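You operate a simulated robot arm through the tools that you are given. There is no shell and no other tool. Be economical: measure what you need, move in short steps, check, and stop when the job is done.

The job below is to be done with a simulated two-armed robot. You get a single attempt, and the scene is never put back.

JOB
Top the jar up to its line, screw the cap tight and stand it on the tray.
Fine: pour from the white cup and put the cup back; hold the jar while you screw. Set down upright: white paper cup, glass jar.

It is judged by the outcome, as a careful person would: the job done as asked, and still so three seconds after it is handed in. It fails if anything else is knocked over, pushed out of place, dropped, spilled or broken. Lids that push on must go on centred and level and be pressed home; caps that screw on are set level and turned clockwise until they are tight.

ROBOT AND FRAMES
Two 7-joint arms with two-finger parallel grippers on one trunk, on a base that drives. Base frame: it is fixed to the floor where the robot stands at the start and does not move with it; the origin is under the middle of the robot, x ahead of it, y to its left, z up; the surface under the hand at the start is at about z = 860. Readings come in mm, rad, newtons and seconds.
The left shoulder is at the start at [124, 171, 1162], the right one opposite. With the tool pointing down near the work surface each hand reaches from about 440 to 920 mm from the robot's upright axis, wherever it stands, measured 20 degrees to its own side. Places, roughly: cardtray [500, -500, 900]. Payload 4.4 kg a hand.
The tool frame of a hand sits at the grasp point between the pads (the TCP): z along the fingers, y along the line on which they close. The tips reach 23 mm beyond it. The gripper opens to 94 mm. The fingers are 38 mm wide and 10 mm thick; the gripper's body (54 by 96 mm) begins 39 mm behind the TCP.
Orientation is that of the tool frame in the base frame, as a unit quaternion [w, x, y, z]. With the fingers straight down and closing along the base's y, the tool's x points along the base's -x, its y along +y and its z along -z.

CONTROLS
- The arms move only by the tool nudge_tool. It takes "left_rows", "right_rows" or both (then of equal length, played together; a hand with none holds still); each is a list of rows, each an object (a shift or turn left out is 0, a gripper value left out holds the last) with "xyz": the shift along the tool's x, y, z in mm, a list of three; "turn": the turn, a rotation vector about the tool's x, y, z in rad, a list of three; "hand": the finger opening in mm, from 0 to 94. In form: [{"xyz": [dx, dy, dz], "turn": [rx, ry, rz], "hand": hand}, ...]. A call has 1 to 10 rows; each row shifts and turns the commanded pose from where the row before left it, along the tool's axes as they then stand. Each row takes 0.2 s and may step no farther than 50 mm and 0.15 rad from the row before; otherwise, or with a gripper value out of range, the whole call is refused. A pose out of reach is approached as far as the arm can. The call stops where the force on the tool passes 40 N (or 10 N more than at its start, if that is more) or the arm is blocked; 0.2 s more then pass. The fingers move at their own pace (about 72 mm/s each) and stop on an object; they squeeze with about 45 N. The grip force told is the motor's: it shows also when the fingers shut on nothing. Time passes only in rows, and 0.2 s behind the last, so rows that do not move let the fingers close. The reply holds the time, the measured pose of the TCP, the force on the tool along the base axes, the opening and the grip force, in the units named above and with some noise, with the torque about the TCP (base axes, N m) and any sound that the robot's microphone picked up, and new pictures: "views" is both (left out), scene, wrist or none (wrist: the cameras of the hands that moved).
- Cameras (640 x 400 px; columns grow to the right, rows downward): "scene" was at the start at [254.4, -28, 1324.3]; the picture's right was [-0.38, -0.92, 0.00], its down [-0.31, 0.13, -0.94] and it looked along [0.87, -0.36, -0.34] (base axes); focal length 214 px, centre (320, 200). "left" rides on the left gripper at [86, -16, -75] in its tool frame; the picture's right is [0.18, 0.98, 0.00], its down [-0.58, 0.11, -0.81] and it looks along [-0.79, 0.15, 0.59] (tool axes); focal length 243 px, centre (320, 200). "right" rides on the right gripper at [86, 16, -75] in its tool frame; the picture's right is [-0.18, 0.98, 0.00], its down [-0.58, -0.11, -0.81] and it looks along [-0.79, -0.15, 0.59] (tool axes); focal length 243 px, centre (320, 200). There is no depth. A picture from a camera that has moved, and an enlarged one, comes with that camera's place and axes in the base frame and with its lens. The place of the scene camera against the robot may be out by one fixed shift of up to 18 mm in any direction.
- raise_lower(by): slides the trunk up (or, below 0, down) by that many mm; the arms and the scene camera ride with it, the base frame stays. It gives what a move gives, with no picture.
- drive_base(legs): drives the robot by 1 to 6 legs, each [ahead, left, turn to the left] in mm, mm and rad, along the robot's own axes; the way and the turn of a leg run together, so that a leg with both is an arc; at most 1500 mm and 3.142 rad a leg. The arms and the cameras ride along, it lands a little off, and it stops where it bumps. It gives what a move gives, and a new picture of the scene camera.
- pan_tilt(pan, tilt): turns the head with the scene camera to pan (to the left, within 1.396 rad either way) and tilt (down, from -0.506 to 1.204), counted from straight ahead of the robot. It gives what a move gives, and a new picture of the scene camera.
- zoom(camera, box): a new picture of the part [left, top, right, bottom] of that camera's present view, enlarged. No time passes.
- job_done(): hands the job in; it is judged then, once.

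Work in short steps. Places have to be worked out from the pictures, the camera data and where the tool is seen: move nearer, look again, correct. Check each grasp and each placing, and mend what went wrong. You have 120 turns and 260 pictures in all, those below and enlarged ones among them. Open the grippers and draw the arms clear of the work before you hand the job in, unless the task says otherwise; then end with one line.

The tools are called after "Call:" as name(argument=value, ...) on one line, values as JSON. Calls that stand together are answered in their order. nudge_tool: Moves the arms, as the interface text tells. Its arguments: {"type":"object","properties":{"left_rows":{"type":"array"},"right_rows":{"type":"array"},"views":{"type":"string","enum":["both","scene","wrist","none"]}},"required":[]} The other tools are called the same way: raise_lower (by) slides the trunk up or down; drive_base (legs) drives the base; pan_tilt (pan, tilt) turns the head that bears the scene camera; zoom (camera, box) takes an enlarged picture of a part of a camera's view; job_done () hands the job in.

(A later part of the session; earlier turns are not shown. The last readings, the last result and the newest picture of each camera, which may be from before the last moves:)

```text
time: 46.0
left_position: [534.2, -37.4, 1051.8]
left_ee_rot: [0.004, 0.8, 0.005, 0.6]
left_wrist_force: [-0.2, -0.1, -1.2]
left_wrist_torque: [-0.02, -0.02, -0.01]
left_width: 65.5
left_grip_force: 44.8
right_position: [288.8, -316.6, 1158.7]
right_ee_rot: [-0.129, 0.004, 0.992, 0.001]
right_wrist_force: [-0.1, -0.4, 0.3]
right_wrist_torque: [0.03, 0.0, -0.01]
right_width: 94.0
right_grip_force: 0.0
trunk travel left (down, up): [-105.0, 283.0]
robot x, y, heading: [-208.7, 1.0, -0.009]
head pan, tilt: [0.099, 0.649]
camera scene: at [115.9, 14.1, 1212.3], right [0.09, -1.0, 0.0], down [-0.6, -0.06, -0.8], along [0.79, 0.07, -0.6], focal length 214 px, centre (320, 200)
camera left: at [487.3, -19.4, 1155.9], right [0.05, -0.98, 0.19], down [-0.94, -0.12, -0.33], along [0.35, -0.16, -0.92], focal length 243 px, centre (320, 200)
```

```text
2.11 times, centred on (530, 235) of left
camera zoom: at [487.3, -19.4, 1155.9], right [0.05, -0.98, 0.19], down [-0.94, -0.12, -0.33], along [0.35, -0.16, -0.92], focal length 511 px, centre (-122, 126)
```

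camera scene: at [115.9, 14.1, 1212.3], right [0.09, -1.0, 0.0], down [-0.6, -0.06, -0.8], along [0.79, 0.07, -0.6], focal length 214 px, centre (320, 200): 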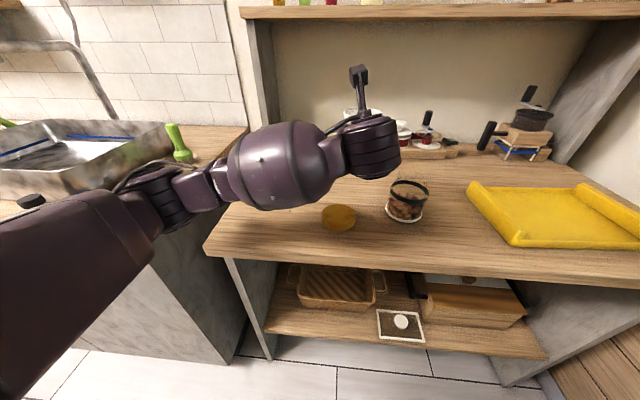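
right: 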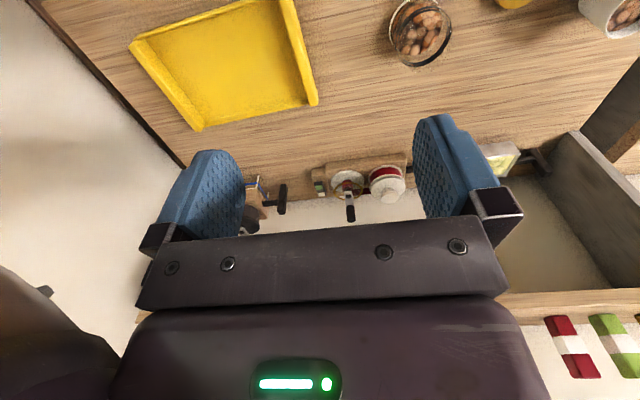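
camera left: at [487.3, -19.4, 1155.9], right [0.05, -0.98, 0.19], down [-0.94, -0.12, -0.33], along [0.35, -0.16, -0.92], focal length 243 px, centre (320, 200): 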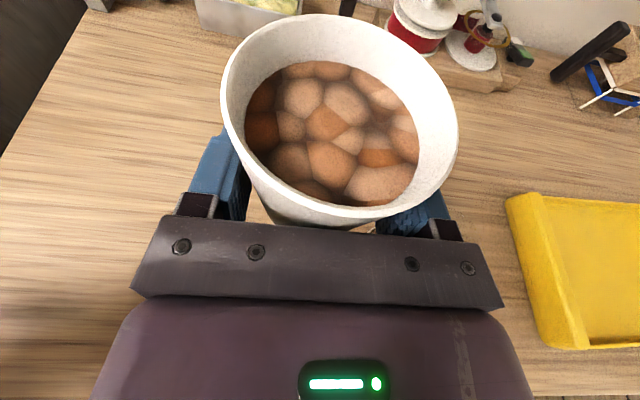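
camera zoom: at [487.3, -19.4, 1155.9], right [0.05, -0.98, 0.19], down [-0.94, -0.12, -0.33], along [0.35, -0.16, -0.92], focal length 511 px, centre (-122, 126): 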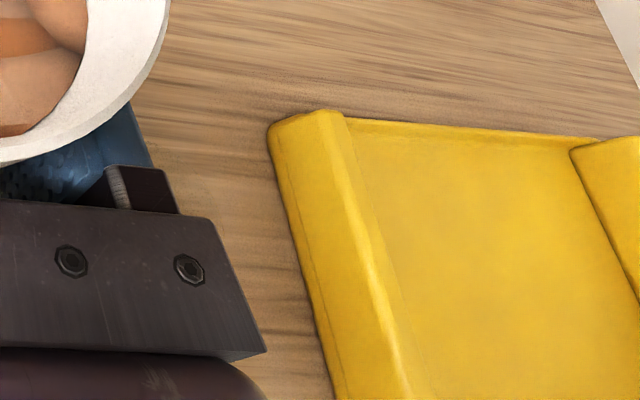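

The gripper hides the jar from the left camera; the right wrist camera should see it from where it is.

Call:
zoom(camera="right", box=[0, 0, 640, 400])

```text
1.00 times, centred on (320, 200) of right (not enlarged: the box is as wide or as high as the picture)
camera zoom: at [222.8, -299.1, 1252.6], right [0.19, 0.98, -0.05], down [0.77, -0.12, 0.63], along [0.61, -0.15, -0.78], focal length 243 px, centre (320, 200)
```

zoom: 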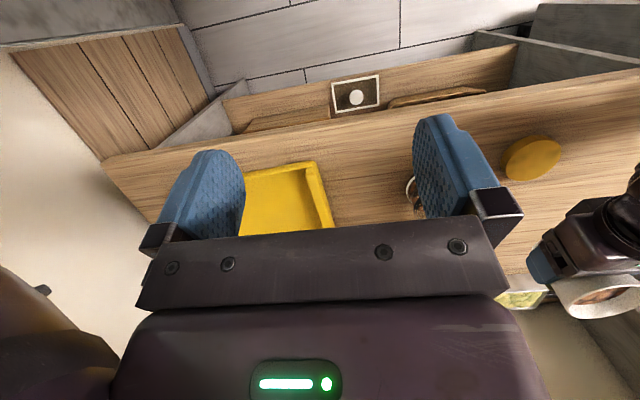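

Call:
nudge_tool(right_rows=[{"xyz": [0, 40, 0]}, {"xyz": [0, 40, 0]}], views="none")

Call:
zoom(camera="right", box=[200, 60, 500, 250])

```text
time: 46.6
left_position: [533.6, -36.6, 1051.3]
left_ee_rot: [0.004, 0.8, 0.005, 0.6]
left_wrist_force: [0.2, 0.0, -1.6]
left_wrist_torque: [0.0, 0.01, 0.01]
left_width: 65.4
left_grip_force: 45.5
right_position: [287.6, -233.8, 1159.0]
right_ee_rot: [-0.13, 0.003, 0.992, 0.002]
right_wrist_force: [-0.1, 0.6, 0.4]
right_wrist_torque: [0.0, 0.02, 0.0]
right_width: 93.9
right_grip_force: 0.0
trunk travel left (down, up): [-105.0, 283.0]
robot x, y, heading: [-212.5, -1.9, -0.007]
head pan, tilt: [0.099, 0.649]
```

```text
2.11 times, centred on (350, 155) of right
camera zoom: at [222.6, -216.7, 1252.2], right [0.19, 0.98, -0.05], down [0.77, -0.12, 0.63], along [0.61, -0.15, -0.78], focal length 511 px, centre (257, 295)
```

zoom: 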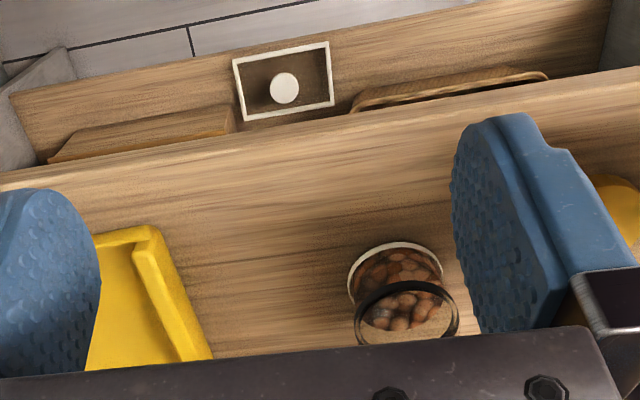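

Jar estimated at (530,-162), band z≈925, rim ≈965. I move the cup so its lip will be just over the jar's mouth and start tilting 0.45 rad.

Call:
nudge_tool(left_rows=[{"xyz": [-11, 27, -2]}, {"xyz": [-11, 27, -2]}, {"turn": [0.042, 0, 0.144]}, {"turn": [0.042, 0, 0.144]}, {"turn": [0.042, 0, 0.144]}], views="both")

Call:
zoom(camera="right", box=[300, 80, 500, 240])

Call:
zoom(camera="scene", box=[330, 100, 500, 240])

```text
time: 47.8
left_position: [524.8, -91.9, 1031.5]
left_ee_rot: [-0.176, 0.781, -0.13, 0.585]
left_wrist_force: [0.4, -0.7, -0.8]
left_wrist_torque: [-0.04, 0.04, 0.03]
left_width: 65.6
left_grip_force: 44.8
right_position: [287.8, -234.1, 1157.3]
right_ee_rot: [-0.128, 0.004, 0.992, 0.002]
right_wrist_force: [0.3, -0.2, -0.4]
right_wrist_torque: [-0.02, 0.0, -0.02]
right_width: 94.0
right_grip_force: 0.1
trunk travel left (down, up): [-105.0, 283.0]
robot x, y, heading: [-209.4, 2.5, -0.014]
head pan, tilt: [0.099, 0.649]
camera scene: at [115.7, 14.2, 1212.4], right [0.09, -1.0, 0.0], down [-0.6, -0.06, -0.8], along [0.79, 0.07, -0.6], focal length 214 px, centre (320, 200)
camera left: at [478.3, -121.0, 1132.9], right [0.05, -0.96, -0.26], down [-0.94, 0.04, -0.35], along [0.34, 0.26, -0.9], focal length 243 px, centre (320, 200)
```

scene: 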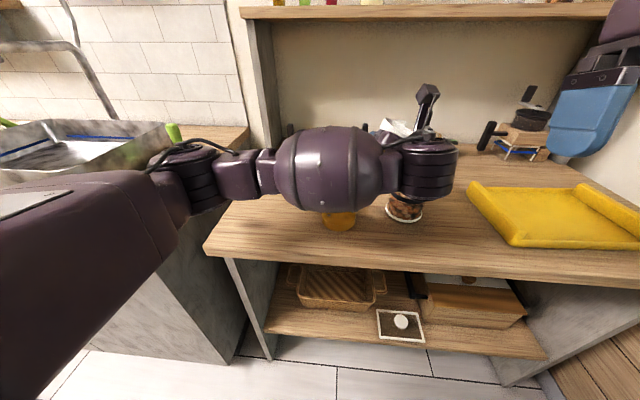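
left: 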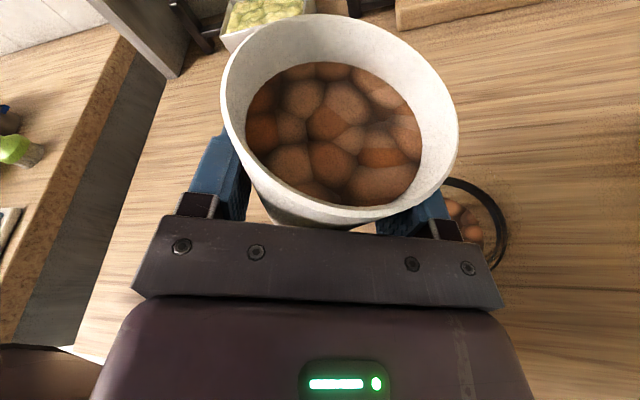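

```text
2.50 times, centred on (400, 160) of right
camera zoom: at [221.8, -217.8, 1252.6], right [0.19, 0.98, -0.05], down [0.77, -0.12, 0.63], along [0.61, -0.15, -0.77], focal length 606 px, centre (120, 300)
```

zoom: 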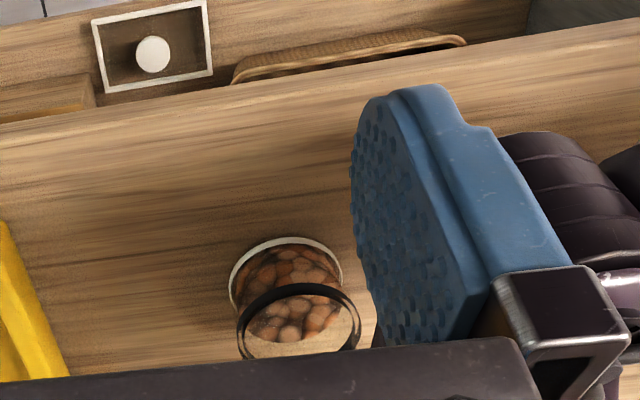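

```text
2.86 times, centred on (415, 170) of scene
camera zoom: at [115.7, 14.2, 1212.4], right [0.09, -1.0, 0.0], down [-0.6, -0.06, -0.8], along [0.79, 0.07, -0.6], focal length 613 px, centre (49, 286)
```

zoom: 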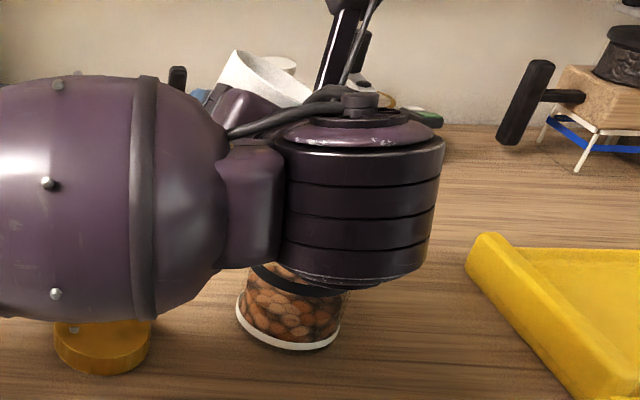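

Jar confirmed at (529,-163). Nothing flowing yet at 26°. Tilt further in small steps watching cup and jar.

Call:
nudge_tool(left_rows=[{"turn": [0.042, 0, 0.144]}, {"turn": [0.042, 0, 0.144]}], views="wrist")

Call:
zoom(camera="right", box=[300, 120, 460, 240])

```text
time: 48.4
left_position: [524.7, -91.7, 1032.9]
left_ee_rot: [-0.29, 0.746, -0.216, 0.559]
left_wrist_force: [-0.2, -0.2, -1.2]
left_wrist_torque: [0.02, 0.0, 0.0]
left_width: 65.4
left_grip_force: 44.9
right_position: [287.4, -235.5, 1158.7]
right_ee_rot: [-0.129, 0.003, 0.992, 0.001]
right_wrist_force: [0.4, 0.7, 0.5]
right_wrist_torque: [0.02, -0.03, 0.04]
right_width: 94.0
right_grip_force: 0.1
trunk travel left (down, up): [-105.0, 283.0]
robot x, y, heading: [-209.8, -0.4, -0.008]
head pan, tilt: [0.099, 0.649]
camera left: at [478.6, -149.8, 1119.8], right [0.05, -0.85, -0.53], down [-0.94, 0.14, -0.32], along [0.34, 0.52, -0.78], focal length 243 px, centre (320, 200)
```

left: 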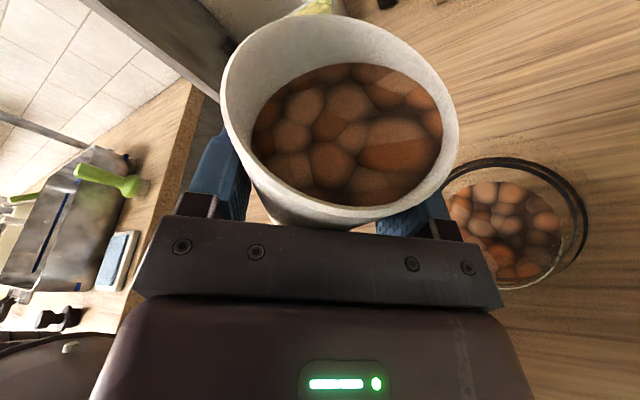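

```text
3.33 times, centred on (380, 180) of right
camera zoom: at [221.9, -217.8, 1252.5], right [0.19, 0.98, -0.05], down [0.77, -0.12, 0.63], along [0.61, -0.15, -0.77], focal length 809 px, centre (120, 267)
```

zoom: 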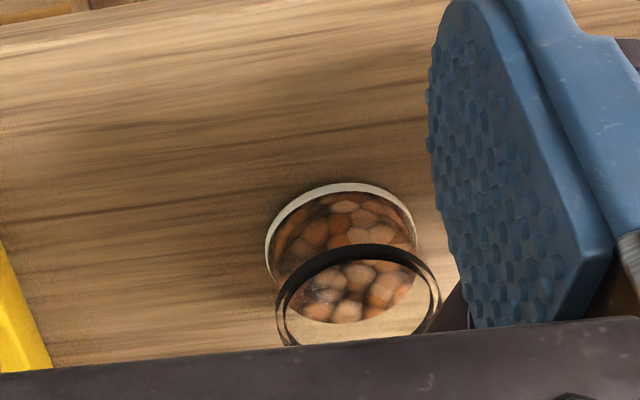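

The left camera sees both the cup's contents and the jar. Continue in smaller steps.

Call:
nudge_tool(left_rows=[{"turn": [0.042, 0, 0.144]}], views="wrist")

Call:
nudge_tool(left_rows=[{"turn": [0.028, 0, 0.096]}], views="wrist")

```text
time: 48.8
left_position: [524.4, -92.9, 1032.4]
left_ee_rot: [-0.345, 0.723, -0.257, 0.541]
left_wrist_force: [-0.1, -0.4, -1.1]
left_wrist_torque: [0.0, 0.01, 0.03]
left_width: 65.6
left_grip_force: 44.7
right_position: [287.6, -236.1, 1158.4]
right_ee_rot: [-0.128, 0.004, 0.992, 0.002]
right_wrist_force: [-0.8, -0.3, 0.2]
right_wrist_torque: [-0.01, 0.03, 0.0]
right_width: 94.1
right_grip_force: 0.2
trunk travel left (down, up): [-105.0, 283.0]
robot x, y, heading: [-211.1, -1.3, -0.004]
head pan, tilt: [0.099, 0.649]
camera left: at [478.2, -162.6, 1110.6], right [0.05, -0.76, -0.65], down [-0.94, 0.19, -0.29], along [0.34, 0.63, -0.7], focal length 243 px, centre (320, 200)
```

left: 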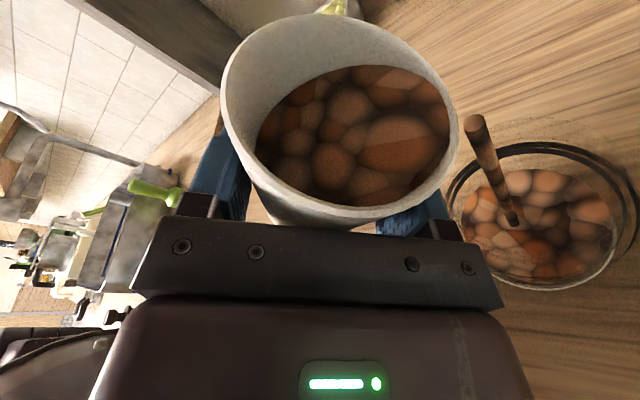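

```text
time: 49.2
left_position: [524.5, -92.2, 1032.0]
left_ee_rot: [-0.38, 0.705, -0.284, 0.528]
left_wrist_force: [-0.1, -0.6, -1.5]
left_wrist_torque: [0.02, 0.02, 0.02]
left_width: 65.4
left_grip_force: 44.7
right_position: [287.0, -235.0, 1158.3]
right_ee_rot: [-0.129, 0.004, 0.992, 0.001]
right_wrist_force: [-0.5, -0.4, -0.1]
right_wrist_torque: [0.01, 0.01, -0.04]
right_width: 93.9
right_grip_force: 0.0
trunk travel left (down, up): [-105.0, 283.0]
robot x, y, heading: [-209.5, -1.3, -0.007]
head pan, tilt: [0.099, 0.649]
camera left: at [478.5, -169.7, 1103.1], right [0.05, -0.69, -0.72], down [-0.94, 0.21, -0.27], along [0.34, 0.69, -0.63], focal length 243 px, centre (320, 200)
```

left: 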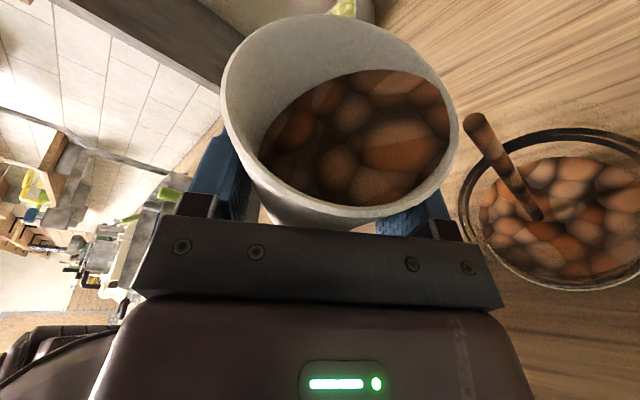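

It's pouring, the stream lands inside the jar. I hold a moment and check the level.

Call:
nudge_tool(left_rows=[{"xyz": [0, 0, 0]}], views="wrist")

Call:
zoom(camera="right", box=[300, 120, 460, 240])

Call:
zoom(camera="scene", box=[370, 160, 450, 230])

```text
time: 49.6
left_position: [524.8, -92.4, 1030.8]
left_ee_rot: [-0.38, 0.705, -0.284, 0.528]
left_wrist_force: [-0.5, 0.7, -1.0]
left_wrist_torque: [0.01, 0.04, 0.01]
left_width: 65.3
left_grip_force: 44.6
right_position: [288.4, -234.6, 1158.5]
right_ee_rot: [-0.13, 0.003, 0.992, 0.001]
right_wrist_force: [-0.2, -0.4, -0.2]
right_wrist_torque: [0.02, 0.01, -0.01]
right_width: 93.9
right_grip_force: 0.0
trunk travel left (down, up): [-105.0, 283.0]
robot x, y, heading: [-208.4, -3.0, -0.011]
head pan, tilt: [0.099, 0.649]
camera left: at [478.7, -169.6, 1102.9], right [0.05, -0.69, -0.72], down [-0.94, 0.21, -0.27], along [0.34, 0.69, -0.63], focal length 243 px, centre (320, 200)
```

left: 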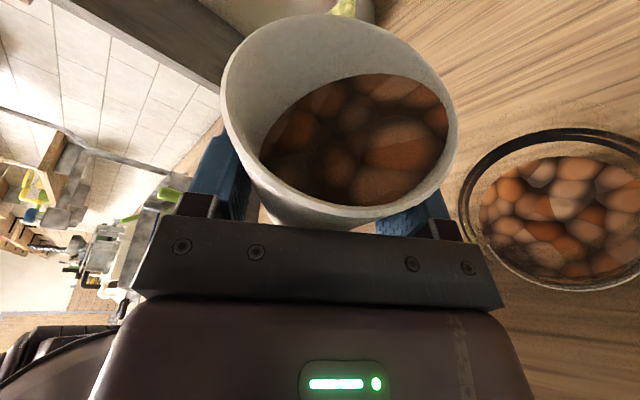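

```text
3.33 times, centred on (380, 180) of right
camera zoom: at [222.0, -217.7, 1252.5], right [0.19, 0.98, -0.05], down [0.77, -0.12, 0.63], along [0.61, -0.15, -0.78], focal length 809 px, centre (120, 267)
```

zoom: 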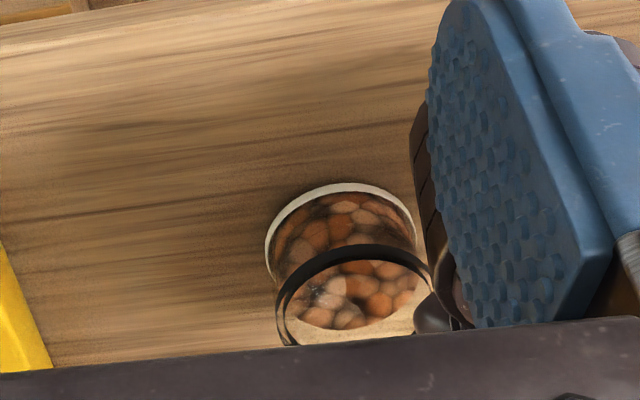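

```text
5.71 times, centred on (410, 195) of scene
camera zoom: at [115.8, 14.2, 1212.4], right [0.09, -1.0, 0.0], down [-0.6, -0.06, -0.8], along [0.79, 0.07, -0.6], focal length 1226 px, centre (-194, 229)
```

zoom: 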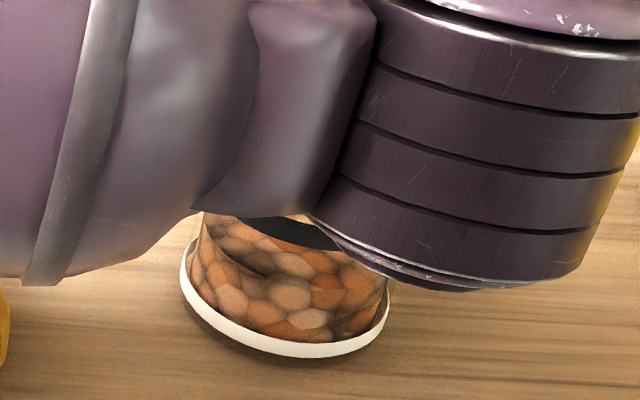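

The flow stops by itself at each tilt. Continue stepwise: tilt 0.1, wait, look.

Call:
nudge_tool(left_rows=[{"turn": [0.028, 0, 0.096]}, {"xyz": [0, 0, 0]}, {"xyz": [0, 0, 0]}], views="wrist")

Call:
zoom(camera="right", box=[300, 120, 460, 240])

```text
time: 50.4
left_position: [526.1, -91.8, 1031.9]
left_ee_rot: [-0.415, 0.685, -0.31, 0.513]
left_wrist_force: [0.3, 0.6, -0.5]
left_wrist_torque: [0.03, 0.03, 0.01]
left_width: 65.3
left_grip_force: 45.2
right_position: [286.4, -234.2, 1158.9]
right_ee_rot: [-0.128, 0.004, 0.992, 0.002]
right_wrist_force: [-0.2, 0.0, -0.7]
right_wrist_torque: [0.06, -0.03, -0.02]
right_width: 93.9
right_grip_force: 0.1
trunk travel left (down, up): [-105.0, 283.0]
robot x, y, heading: [-208.7, -0.7, -0.005]
head pan, tilt: [0.099, 0.649]
camera left: at [478.6, -176.3, 1094.4], right [0.05, -0.61, -0.79], down [-0.94, 0.24, -0.25], along [0.34, 0.75, -0.56], focal length 243 px, centre (320, 200)
```

left: 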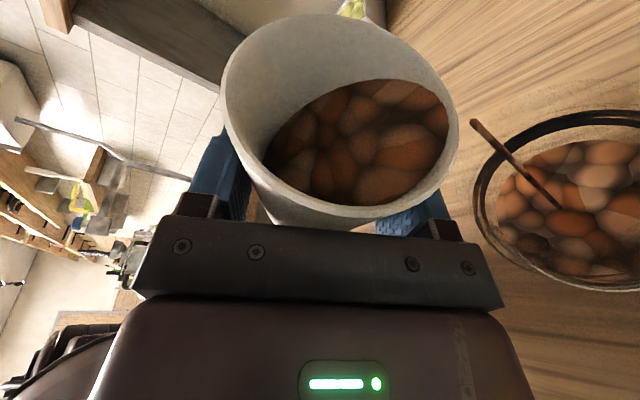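

```text
3.33 times, centred on (380, 180) of right
camera zoom: at [222.0, -217.7, 1252.5], right [0.19, 0.98, -0.05], down [0.77, -0.12, 0.63], along [0.61, -0.15, -0.78], focal length 809 px, centre (120, 267)
```

zoom: 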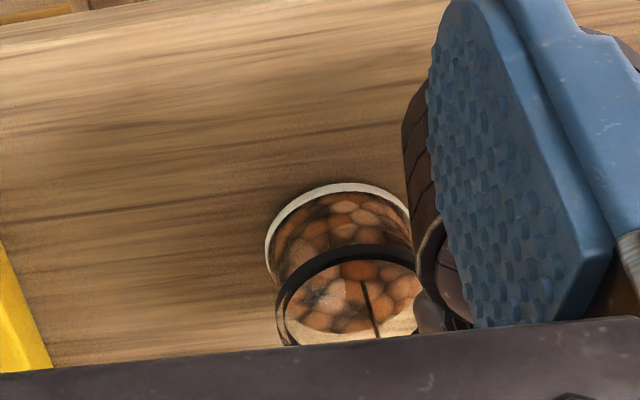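

Level rising (surface z≈900, band ≈925). Continue with a slight shift right to keep the lip over the mouth.

Call:
nudge_tool(left_rows=[{"xyz": [5.1, 2.7, -1.5], "turn": [0.034, 0, 0.115]}, {"xyz": [0, 0, 0]}, {"xyz": [0, 0, 0]}, {"xyz": [0, 0, 0]}], views="wrist")

Call:
zoom(camera="right", box=[300, 120, 460, 240])

```text
time: 51.4
left_position: [524.8, -97.6, 1031.1]
left_ee_rot: [-0.454, 0.66, -0.34, 0.493]
left_wrist_force: [0.9, -0.5, -0.6]
left_wrist_torque: [-0.01, 0.01, 0.0]
left_width: 65.4
left_grip_force: 44.9
right_position: [287.5, -234.3, 1157.6]
right_ee_rot: [-0.129, 0.003, 0.992, 0.002]
right_wrist_force: [0.3, -1.3, -1.1]
right_wrist_torque: [0.0, 0.03, -0.02]
right_width: 94.1
right_grip_force: 0.1
trunk travel left (down, up): [-105.0, 283.0]
robot x, y, heading: [-208.1, -2.5, -0.005]
head pan, tilt: [0.099, 0.649]
camera left: at [478.4, -189.1, 1083.7], right [0.05, -0.51, -0.86], down [-0.94, 0.27, -0.22], along [0.34, 0.81, -0.47], focal length 243 px, centre (320, 200)
```

left: 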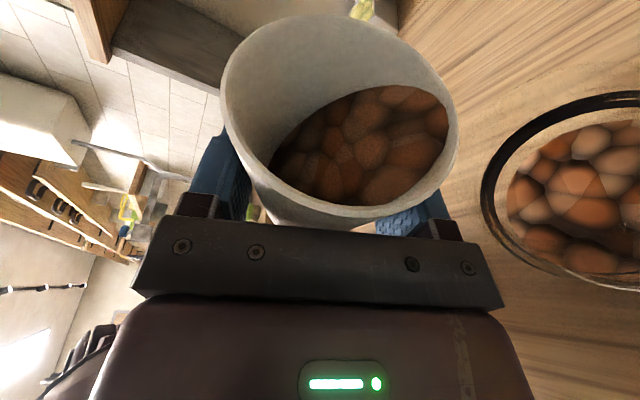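

```text
3.33 times, centred on (380, 180) of right
camera zoom: at [222.0, -217.7, 1252.5], right [0.19, 0.98, -0.05], down [0.77, -0.12, 0.63], along [0.61, -0.15, -0.78], focal length 809 px, centre (120, 267)
```

zoom: 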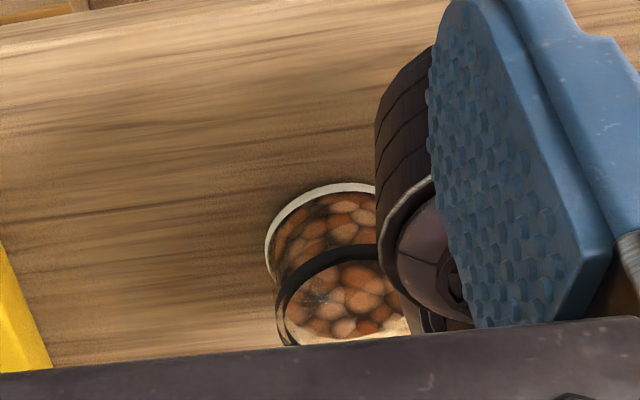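

Call:
nudge_tool(left_rows=[{"xyz": [2.7, 1.1, -0.8], "turn": [0.034, 0, 0.115]}, {"xyz": [0, 0, 0]}, {"xyz": [0, 0, 0]}, {"xyz": [0, 0, 0]}], views="wrist")

Call:
zoom(camera="right", box=[300, 120, 460, 240])

```text
time: 52.4
left_position: [525.0, -101.6, 1032.0]
left_ee_rot: [-0.494, 0.63, -0.368, 0.473]
left_wrist_force: [0.0, 0.1, -1.0]
left_wrist_torque: [0.04, 0.0, -0.02]
left_width: 65.4
left_grip_force: 44.6
right_position: [286.7, -234.2, 1158.9]
right_ee_rot: [-0.129, 0.004, 0.992, 0.003]
right_wrist_force: [0.5, -0.1, 0.6]
right_wrist_torque: [0.03, 0.01, -0.02]
right_width: 94.1
right_grip_force: 0.1
trunk travel left (down, up): [-105.0, 283.0]
robot x, y, heading: [-212.6, 0.2, -0.005]
head pan, tilt: [0.099, 0.649]
camera left: at [478.3, -198.1, 1072.8], right [0.05, -0.41, -0.91], down [-0.94, 0.29, -0.19], along [0.34, 0.86, -0.37], focal length 243 px, centre (320, 200)
```

left: 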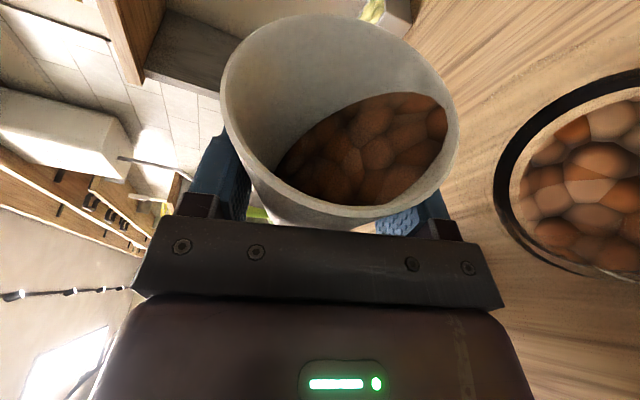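

```text
3.33 times, centred on (380, 180) of right
camera zoom: at [222.0, -217.7, 1252.5], right [0.19, 0.98, -0.05], down [0.77, -0.12, 0.63], along [0.61, -0.15, -0.78], focal length 809 px, centre (120, 267)
```

zoom: 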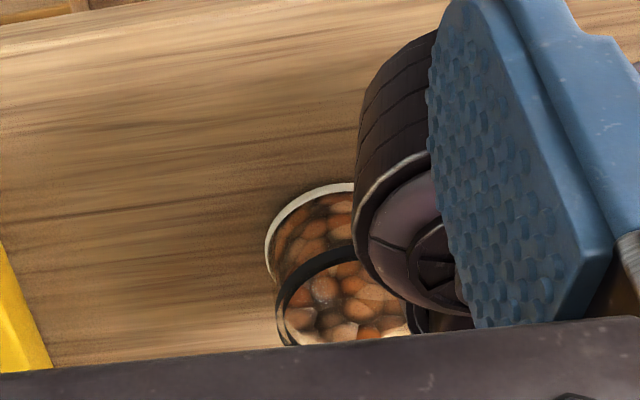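

I tilt the right hand slightly so its camera sees the jar's far wall and band better, and add one more tilt step of the cup.

Call:
nudge_tool(right_rows=[{"turn": [0, -0.12, 0]}, {}, {}, {}], left_rows=[{"xyz": [1.7, 0.5, -0.5], "turn": [0.028, 0, 0.096]}, {"xyz": [0, 0, 0]}, {"xyz": [0, 0, 0]}, {"xyz": [0, 0, 0]}], views="wrist")

Call:
zoom(camera="right", box=[300, 100, 460, 220])

```text
time: 53.4
left_position: [525.4, -102.2, 1031.2]
left_ee_rot: [-0.525, 0.605, -0.392, 0.453]
left_wrist_force: [1.5, 0.4, -0.3]
left_wrist_torque: [0.01, -0.02, -0.03]
left_width: 65.1
left_grip_force: 44.9
right_position: [286.9, -234.9, 1157.5]
right_ee_rot: [-0.07, 0.004, 0.998, 0.001]
right_wrist_force: [-0.1, 0.0, -0.3]
right_wrist_torque: [0.01, 0.03, -0.01]
right_width: 93.6
right_grip_force: 0.0
trunk travel left (down, up): [-105.0, 283.0]
robot x, y, heading: [-212.7, -2.5, -0.005]
head pan, tilt: [0.099, 0.649]
camera right: at [211.4, -218.0, 1243.9], right [0.19, 0.98, -0.02], down [0.69, -0.12, 0.72], along [0.7, -0.15, -0.7], focal length 243 px, centre (320, 200)
camera left: at [478.5, -203.1, 1062.5], right [0.05, -0.32, -0.95], down [-0.94, 0.31, -0.16], along [0.34, 0.9, -0.28], focal length 243 px, centre (320, 200)
```

right: 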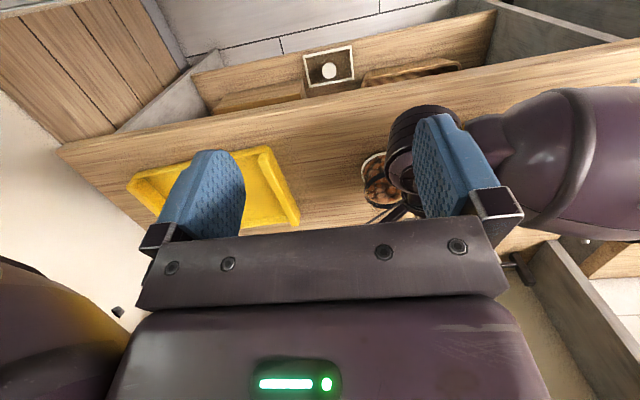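
left: 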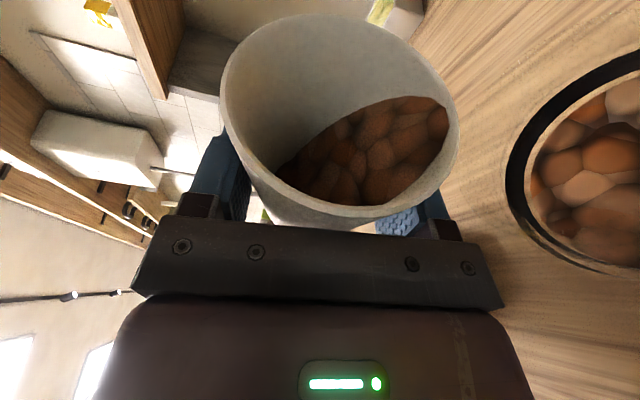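

```text
3.33 times, centred on (380, 160) of right
camera zoom: at [211.4, -218.0, 1243.9], right [0.19, 0.98, -0.02], down [0.69, -0.12, 0.72], along [0.7, -0.15, -0.7], focal length 809 px, centre (120, 333)
```

zoom: 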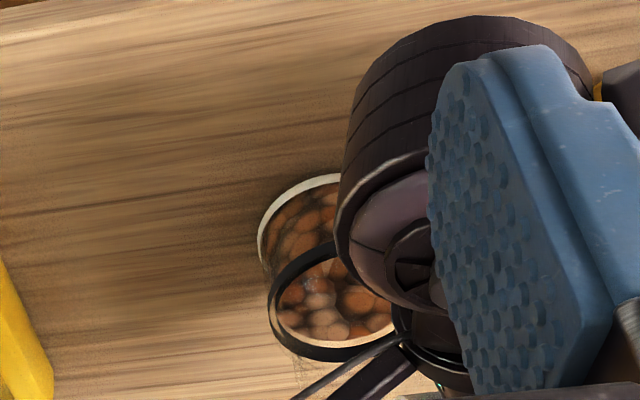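

Surface is now just under the band's lower edge. Another step.

Call:
nudge_tool(left_rows=[{"xyz": [2.5, 0.3, -0.7], "turn": [0.034, 0, 0.115]}, {"xyz": [0, 0, 0]}, {"xyz": [0, 0, 0]}, {"xyz": [0, 0, 0]}], views="wrist")

Call:
zoom(camera="right", box=[350, 140, 430, 200])

```text
time: 54.4
left_position: [525.4, -106.5, 1031.7]
left_ee_rot: [-0.56, 0.573, -0.417, 0.428]
left_wrist_force: [-0.1, 0.2, -0.4]
left_wrist_torque: [0.0, -0.02, 0.02]
left_width: 64.7
left_grip_force: 45.1
right_position: [287.8, -235.2, 1158.6]
right_ee_rot: [-0.07, 0.004, 0.998, 0.002]
right_wrist_force: [0.0, 0.1, -0.2]
right_wrist_torque: [-0.01, -0.01, 0.01]
right_width: 94.1
right_grip_force: 0.1
trunk travel left (down, up): [-105.0, 283.0]
robot x, y, heading: [-209.5, -2.8, -0.006]
head pan, tilt: [0.099, 0.649]
camera left: at [479.2, -208.8, 1050.4], right [0.05, -0.2, -0.98], down [-0.94, 0.33, -0.12], along [0.34, 0.92, -0.17], focal length 243 px, centre (320, 200)
```

left: 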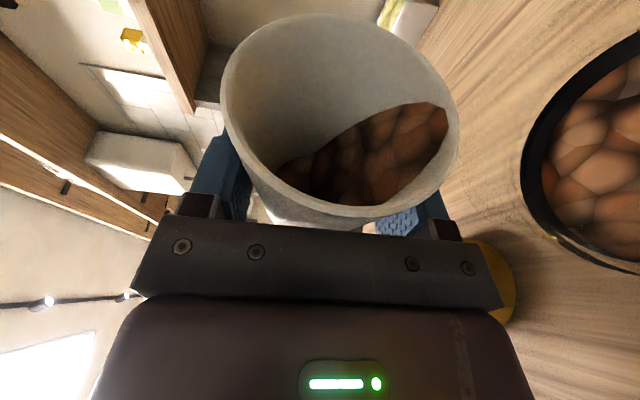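

```text
6.67 times, centred on (390, 170) of right
camera zoom: at [211.3, -218.0, 1244.0], right [0.19, 0.98, -0.02], down [0.69, -0.12, 0.72], along [0.7, -0.15, -0.7], focal length 1618 px, centre (-147, 400)
```

zoom: 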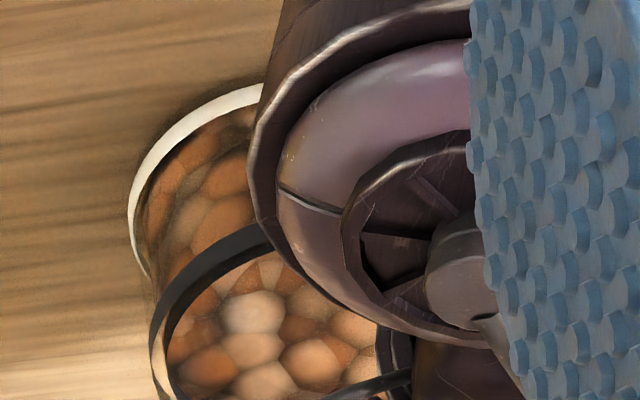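

Call:
zoom(camera="left", box=[500, 20, 640, 290])

Call:
zoom(camera="right", box=[350, 160, 430, 220])

```text
1.48 times, centred on (570, 155) of left
camera zoom: at [479.2, -208.8, 1050.4], right [0.05, -0.2, -0.98], down [-0.94, 0.33, -0.12], along [0.34, 0.92, -0.17], focal length 359 px, centre (-50, 267)
```

zoom: 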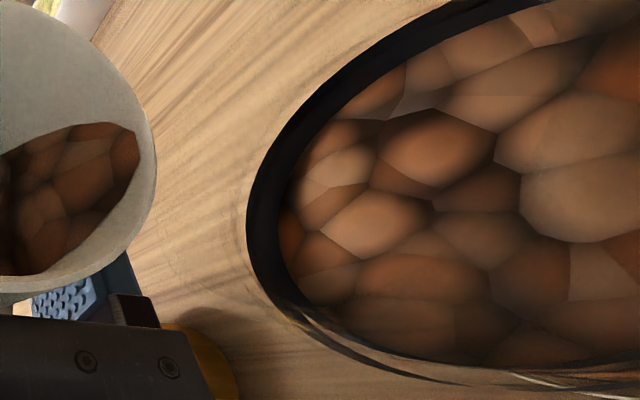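

```text
6.67 times, centred on (390, 190) of right
camera zoom: at [211.3, -218.0, 1244.0], right [0.19, 0.98, -0.02], down [0.69, -0.12, 0.72], along [0.7, -0.15, -0.7], focal length 1618 px, centre (-147, 267)
```

zoom: 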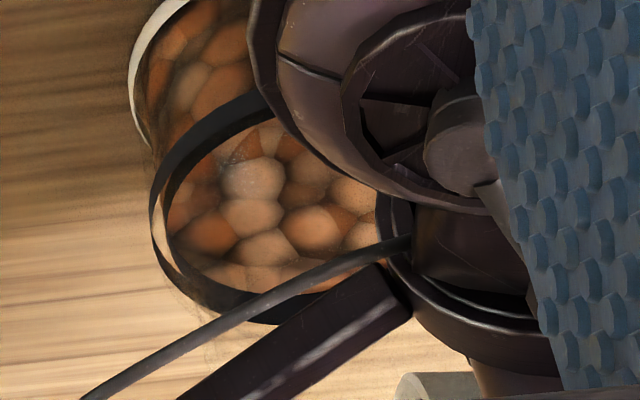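

Level is right at the band's lower edge. A small further step to reach the middle.

Call:
nudge_tool(left_rows=[{"xyz": [2, 0, -0.5], "turn": [0.025, 0, 0.086]}, {"xyz": [0, 0, 0]}, {"xyz": [0, 0, 0]}, {"xyz": [0, 0, 0]}], views="none")

Call:
zoom(camera="left", box=[420, 20, 640, 290])

Call:
zoom(camera="right", box=[350, 160, 430, 220])

```text
time: 55.4
left_position: [524.6, -107.6, 1030.9]
left_ee_rot: [0.585, -0.547, 0.437, -0.409]
left_wrist_force: [-0.6, -0.3, -0.5]
left_wrist_torque: [0.0, -0.01, -0.02]
left_width: 64.3
left_grip_force: 44.8
right_position: [286.1, -234.6, 1158.5]
right_ee_rot: [-0.07, 0.004, 0.998, 0.0]
right_wrist_force: [-0.1, 0.1, -0.3]
right_wrist_torque: [0.02, -0.03, -0.02]
right_width: 94.2
right_grip_force: 0.0
trunk travel left (down, up): [-105.0, 283.0]
robot x, y, heading: [-211.9, -1.9, -0.011]
head pan, tilt: [0.099, 0.649]
```

```text
1.48 times, centred on (530, 155) of left
camera zoom: at [479.0, -211.7, 1041.0], right [0.05, -0.11, -0.99], down [-0.94, 0.34, -0.09], along [0.34, 0.94, -0.09], focal length 359 px, centre (9, 267)
```

zoom: 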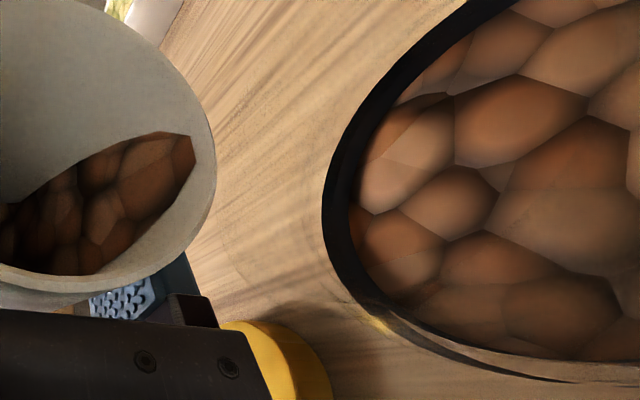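

```text
6.67 times, centred on (390, 190) of right
camera zoom: at [211.3, -218.0, 1244.0], right [0.19, 0.98, -0.02], down [0.69, -0.12, 0.72], along [0.7, -0.15, -0.7], focal length 1618 px, centre (-147, 267)
```

zoom: 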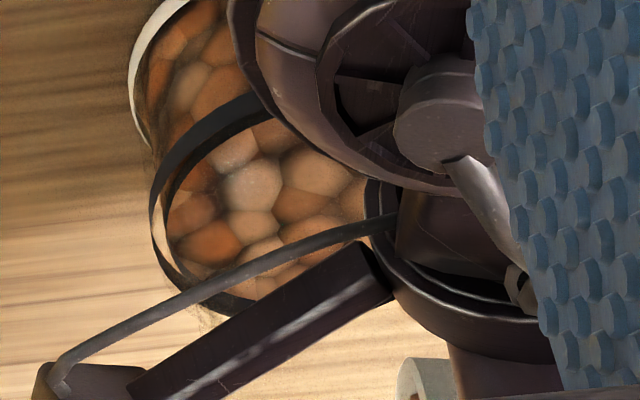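

It now looks slightly above the band's lower edge. I roll the cup back upright and move off to see the jar properly from the scene camera.

Call:
nudge_tool(left_rows=[{"turn": [-0.042, 0, -0.144]}, {"turn": [-0.042, 0, -0.144]}, {"turn": [-0.042, 0, -0.144]}, {"turn": [-0.042, 0, -0.144]}, {"turn": [-0.042, 0, -0.144]}, {"turn": [-0.042, 0, -0.144]}, {"turn": [-0.042, 0, -0.144]}, {"turn": [-0.042, 0, -0.144]}, {"turn": [-0.042, 0, -0.144]}, {"turn": [-0.042, 0, -0.144]}], views="none")

Call:
nudge_tool(left_rows=[{"turn": [-0.042, 0, -0.144]}, {"xyz": [0, -40, 0]}, {"xyz": [0, -40, 0]}, {"xyz": [0, -40, 0]}, {"xyz": [0, -40, 0]}], views="both")

Call:
zoom(camera="scene", box=[370, 165, 450, 230])

Call:
zoom(camera="right", box=[340, 130, 440, 220])

```text
time: 57.6
left_position: [525.1, -107.2, 1031.3]
left_ee_rot: [-0.055, 0.798, -0.039, 0.599]
left_wrist_force: [0.6, 0.0, -0.6]
left_wrist_torque: [0.01, 0.01, -0.01]
left_width: 64.5
left_grip_force: 44.4
right_position: [286.6, -235.9, 1158.7]
right_ee_rot: [-0.069, 0.003, 0.998, 0.001]
right_wrist_force: [0.1, -0.3, 0.3]
right_wrist_torque: [-0.02, -0.02, -0.02]
right_width: 94.1
right_grip_force: 0.1
trunk travel left (down, up): [-105.0, 283.0]
robot x, y, heading: [-209.8, -1.3, -0.013]
head pan, tilt: [0.099, 0.649]
```

```text
time: 58.8
left_position: [524.4, 52.6, 1030.2]
left_ee_rot: [0.005, 0.799, 0.005, 0.601]
left_wrist_force: [0.3, 0.2, -0.8]
left_wrist_torque: [0.0, 0.05, 0.0]
left_width: 64.5
left_grip_force: 45.1
right_position: [286.6, -234.4, 1158.4]
right_ee_rot: [-0.068, 0.004, 0.998, 0.001]
right_wrist_force: [-0.5, -0.2, -0.5]
right_wrist_torque: [-0.01, 0.0, -0.02]
right_width: 93.9
right_grip_force: 0.0
trunk travel left (down, up): [-105.0, 283.0]
robot x, y, heading: [-211.0, 2.0, -0.01]
head pan, tilt: [0.099, 0.649]
camera scene: at [115.6, 15.0, 1212.5], right [0.09, -1.0, 0.0], down [-0.6, -0.06, -0.8], along [0.79, 0.07, -0.6], focal length 214 px, centre (320, 200)
camera left: at [477.4, 70.9, 1133.5], right [0.05, -0.98, 0.19], down [-0.94, -0.12, -0.33], along [0.35, -0.16, -0.92], focal length 243 px, centre (320, 200)
```

scene: 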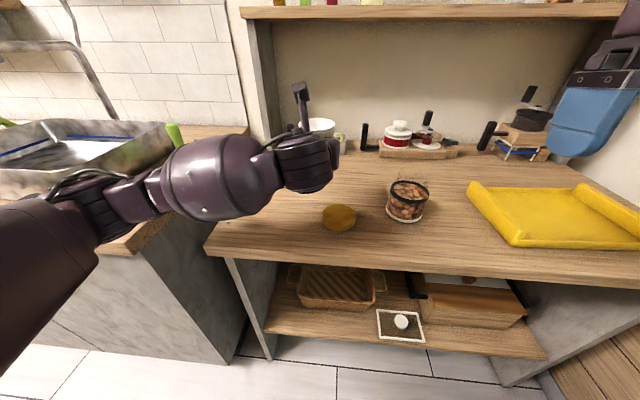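
left: 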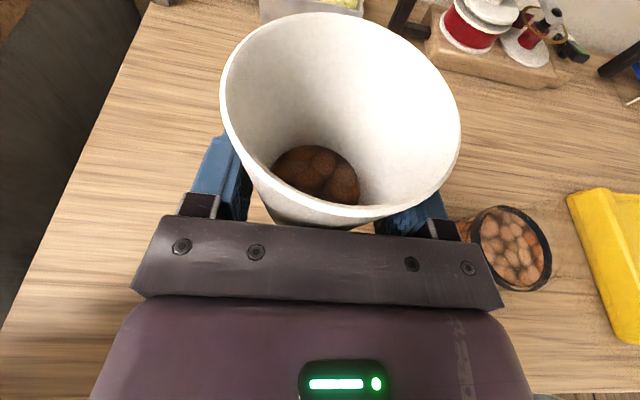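

```text
6.15 times, centred on (410, 198) of scene
camera zoom: at [115.6, 15.0, 1212.5], right [0.09, -1.0, 0.0], down [-0.6, -0.06, -0.8], along [0.79, 0.07, -0.6], focal length 1320 px, centre (-234, 215)
```

zoom: 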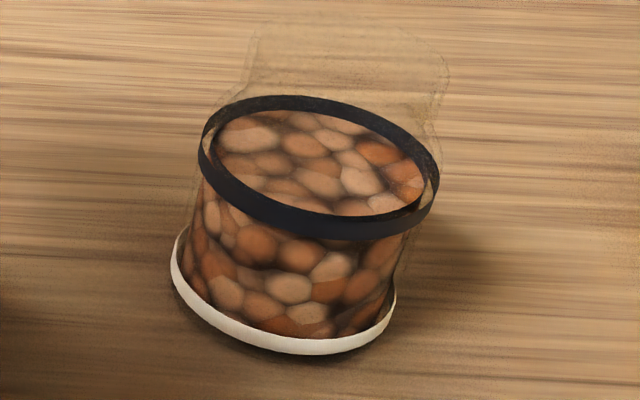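

```text
4.44 times, centred on (390, 175) of right
camera zoom: at [211.0, -217.3, 1244.3], right [0.19, 0.98, -0.02], down [0.69, -0.11, 0.72], along [0.7, -0.15, -0.7], focal length 1078 px, centre (9, 311)
```

zoom: 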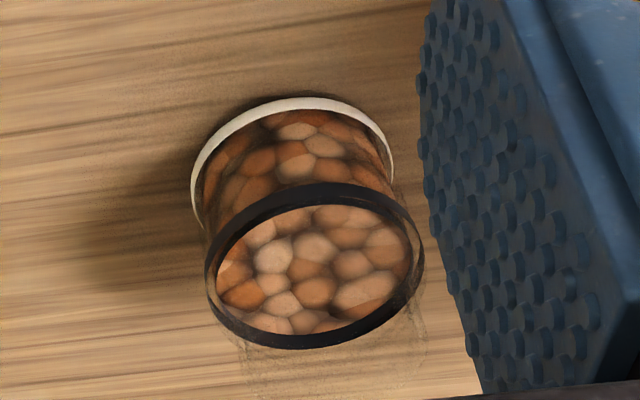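

Level lies within the line band – good. Return the cup to its original spot (533.5,139) and lower it.

Call:
nudge_tool(left_rows=[{"xyz": [1.3, -43.2, 4.3]}, {"xyz": [1.3, -43.2, 4.3]}, {"xyz": [-38.4, 0, 11.2]}, {"xyz": [-38.4, 0, 11.2]}, {"xyz": [-33.6, 0, 9.8]}], views="none")

```text
time: 60.0
left_position: [533.2, 136.4, 910.4]
left_ee_rot: [0.005, 0.8, 0.005, 0.6]
left_wrist_force: [0.2, -0.3, -0.7]
left_wrist_torque: [-0.01, 0.01, 0.0]
left_width: 63.9
left_grip_force: 44.7
right_position: [287.8, -234.9, 1157.6]
right_ee_rot: [-0.07, 0.003, 0.998, 0.001]
right_wrist_force: [0.3, -0.3, 0.3]
right_wrist_torque: [0.01, 0.02, 0.03]
right_width: 94.1
right_grip_force: 0.0
trunk travel left (down, up): [-105.0, 283.0]
robot x, y, heading: [-210.1, 0.7, -0.012]
head pan, tilt: [0.099, 0.649]
```

Lower in small steps to touch down, watching force.

Call:
nudge_tool(left_rows=[{"xyz": [-5.8, -2, 1.7]}, {"xyz": [-2.9, 0, 0.8]}, {"xyz": [-1.9, 0, 0.6]}], views="wrist")

Call:
zoom(camera="scene", box=[220, 110, 380, 220])

```text
time: 60.8
left_position: [533.4, 139.4, 900.8]
left_ee_rot: [0.005, 0.799, 0.005, 0.601]
left_wrist_force: [-0.4, 0.1, -0.5]
left_wrist_torque: [-0.01, 0.02, -0.01]
left_width: 63.9
left_grip_force: 45.4
right_position: [287.5, -235.9, 1157.5]
right_ee_rot: [-0.07, 0.003, 0.998, 0.001]
right_wrist_force: [-0.3, 0.0, 0.1]
right_wrist_torque: [-0.02, -0.03, 0.01]
right_width: 94.1
right_grip_force: 0.0
trunk travel left (down, up): [-105.0, 283.0]
robot x, y, heading: [-208.0, 0.1, -0.013]
head pan, tilt: [0.099, 0.649]
camera left: at [486.5, 157.0, 1005.6], right [0.05, -0.98, 0.19], down [-0.94, -0.12, -0.33], along [0.35, -0.16, -0.92], focal length 243 px, centre (320, 200)
```

left: 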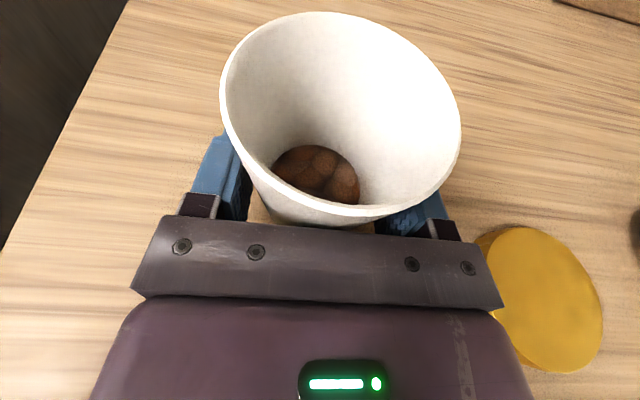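

```text
3.64 times, centred on (300, 165) of scene
camera zoom: at [115.9, 14.3, 1212.4], right [0.09, -1.0, 0.0], down [-0.6, -0.06, -0.8], along [0.79, 0.07, -0.6], focal length 780 px, centre (393, 327)
```

zoom: 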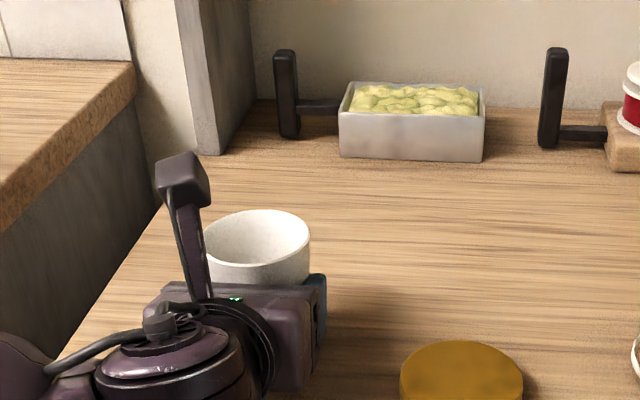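

Call:
nudge_tool(left_rows=[{"xyz": [-1, 0, 0.3]}, {"xyz": [-1, 0, 0.3]}, {"xyz": [-1, 0, 0.3]}], views="none")

```text
time: 61.6
left_position: [533.4, 139.2, 898.2]
left_ee_rot: [0.005, 0.8, 0.005, 0.6]
left_wrist_force: [0.2, 0.6, 0.0]
left_wrist_torque: [-0.01, 0.03, 0.0]
left_width: 64.1
left_grip_force: 45.1
right_position: [287.8, -234.7, 1158.7]
right_ee_rot: [-0.069, 0.003, 0.998, 0.0]
right_wrist_force: [-0.5, -1.0, -0.3]
right_wrist_torque: [0.02, 0.01, 0.01]
right_width: 93.7
right_grip_force: 0.1
trunk travel left (down, up): [-105.0, 283.0]
robot x, y, heading: [-211.1, 3.9, -0.003]
head pan, tilt: [0.099, 0.649]
```

Still no clear contact; step down a little more.

Call:
nudge_tool(left_rows=[{"xyz": [-1, 0, 0.3]}, {"xyz": [-1, 0, 0.3]}], views="none")

```text
time: 62.2
left_position: [535.0, 140.1, 898.2]
left_ee_rot: [0.005, 0.8, 0.005, 0.601]
left_wrist_force: [-0.9, 0.6, 1.4]
left_wrist_torque: [0.05, 0.01, 0.02]
left_width: 64.4
left_grip_force: 44.9
right_position: [287.3, -235.5, 1158.1]
right_ee_rot: [-0.069, 0.004, 0.998, 0.001]
right_wrist_force: [-0.1, -0.1, -0.4]
right_wrist_torque: [0.0, -0.02, -0.04]
right_width: 93.8
right_grip_force: 0.1
trunk travel left (down, up): [-105.0, 283.0]
robot x, y, heading: [-212.0, 5.3, -0.012]
head pan, tilt: [0.099, 0.649]
```

Contact (z force turned positive, height held). Open, back off 5 mm and rise.

Call:
nudge_tool(left_rows=[{"hand": 70}, {"hand": 94}, {"xyz": [0, 0, 0]}, {"xyz": [-1.4, 0, -4.8]}, {"xyz": [30, 0, -9]}, {"xyz": [40, 0, -12]}, {"xyz": [40, 0, -12]}, {"xyz": [40, 0, -12]}], views="both")

Call:
zoom(camera="scene", box=[220, 110, 460, 260])

```text
time: 64.0
left_position: [523.6, 141.0, 1055.7]
left_ee_rot: [0.003, 0.8, 0.006, 0.601]
left_wrist_force: [-0.7, 0.0, 1.1]
left_wrist_torque: [0.0, 0.02, -0.03]
left_width: 93.9
left_grip_force: 0.0
right_position: [286.4, -236.3, 1158.9]
right_ee_rot: [-0.069, 0.003, 0.998, 0.001]
right_wrist_force: [0.3, -0.1, 0.1]
right_wrist_torque: [-0.04, 0.0, 0.02]
right_width: 94.1
right_grip_force: 0.2
trunk travel left (down, up): [-105.0, 283.0]
robot x, y, heading: [-214.2, 0.5, -0.007]
head pan, tilt: [0.099, 0.649]
camera scene: at [115.0, 14.1, 1212.8], right [0.09, -1.0, 0.0], down [-0.6, -0.06, -0.8], along [0.79, 0.07, -0.6], focal length 214 px, centre (320, 200)
camera left: at [477.0, 159.0, 1160.3], right [0.05, -0.98, 0.19], down [-0.94, -0.12, -0.33], along [0.35, -0.16, -0.92], focal length 243 px, centre (320, 200)
```

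scene: 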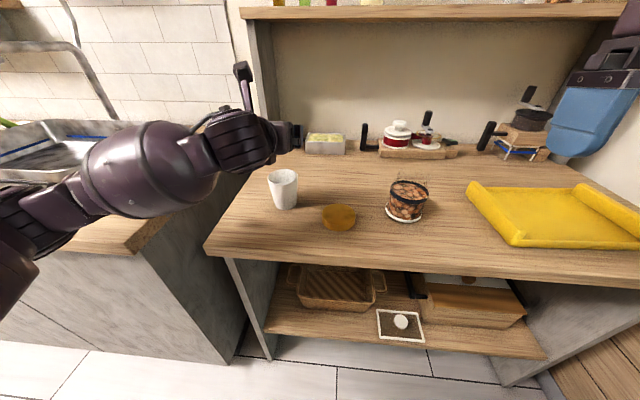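
left: 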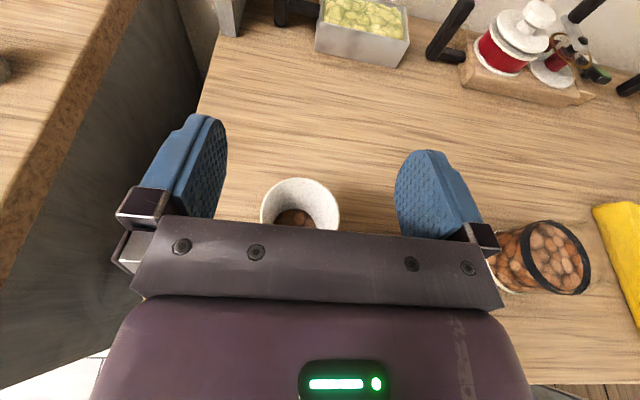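

```text
2.67 times, centred on (340, 185) of scene
camera zoom: at [115.0, 14.1, 1212.8], right [0.09, -1.0, 0.0], down [-0.6, -0.06, -0.8], along [0.79, 0.07, -0.6], focal length 572 px, centre (267, 240)
```

zoom: 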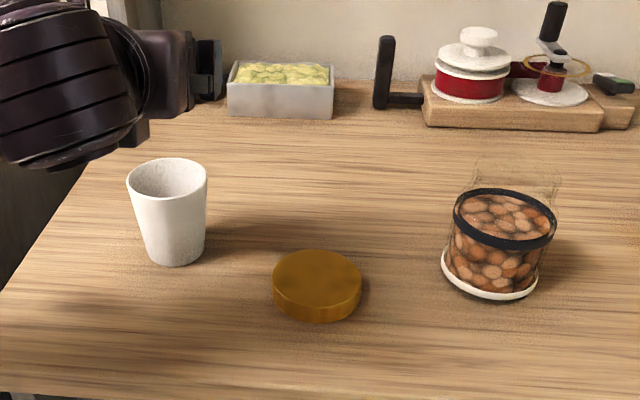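

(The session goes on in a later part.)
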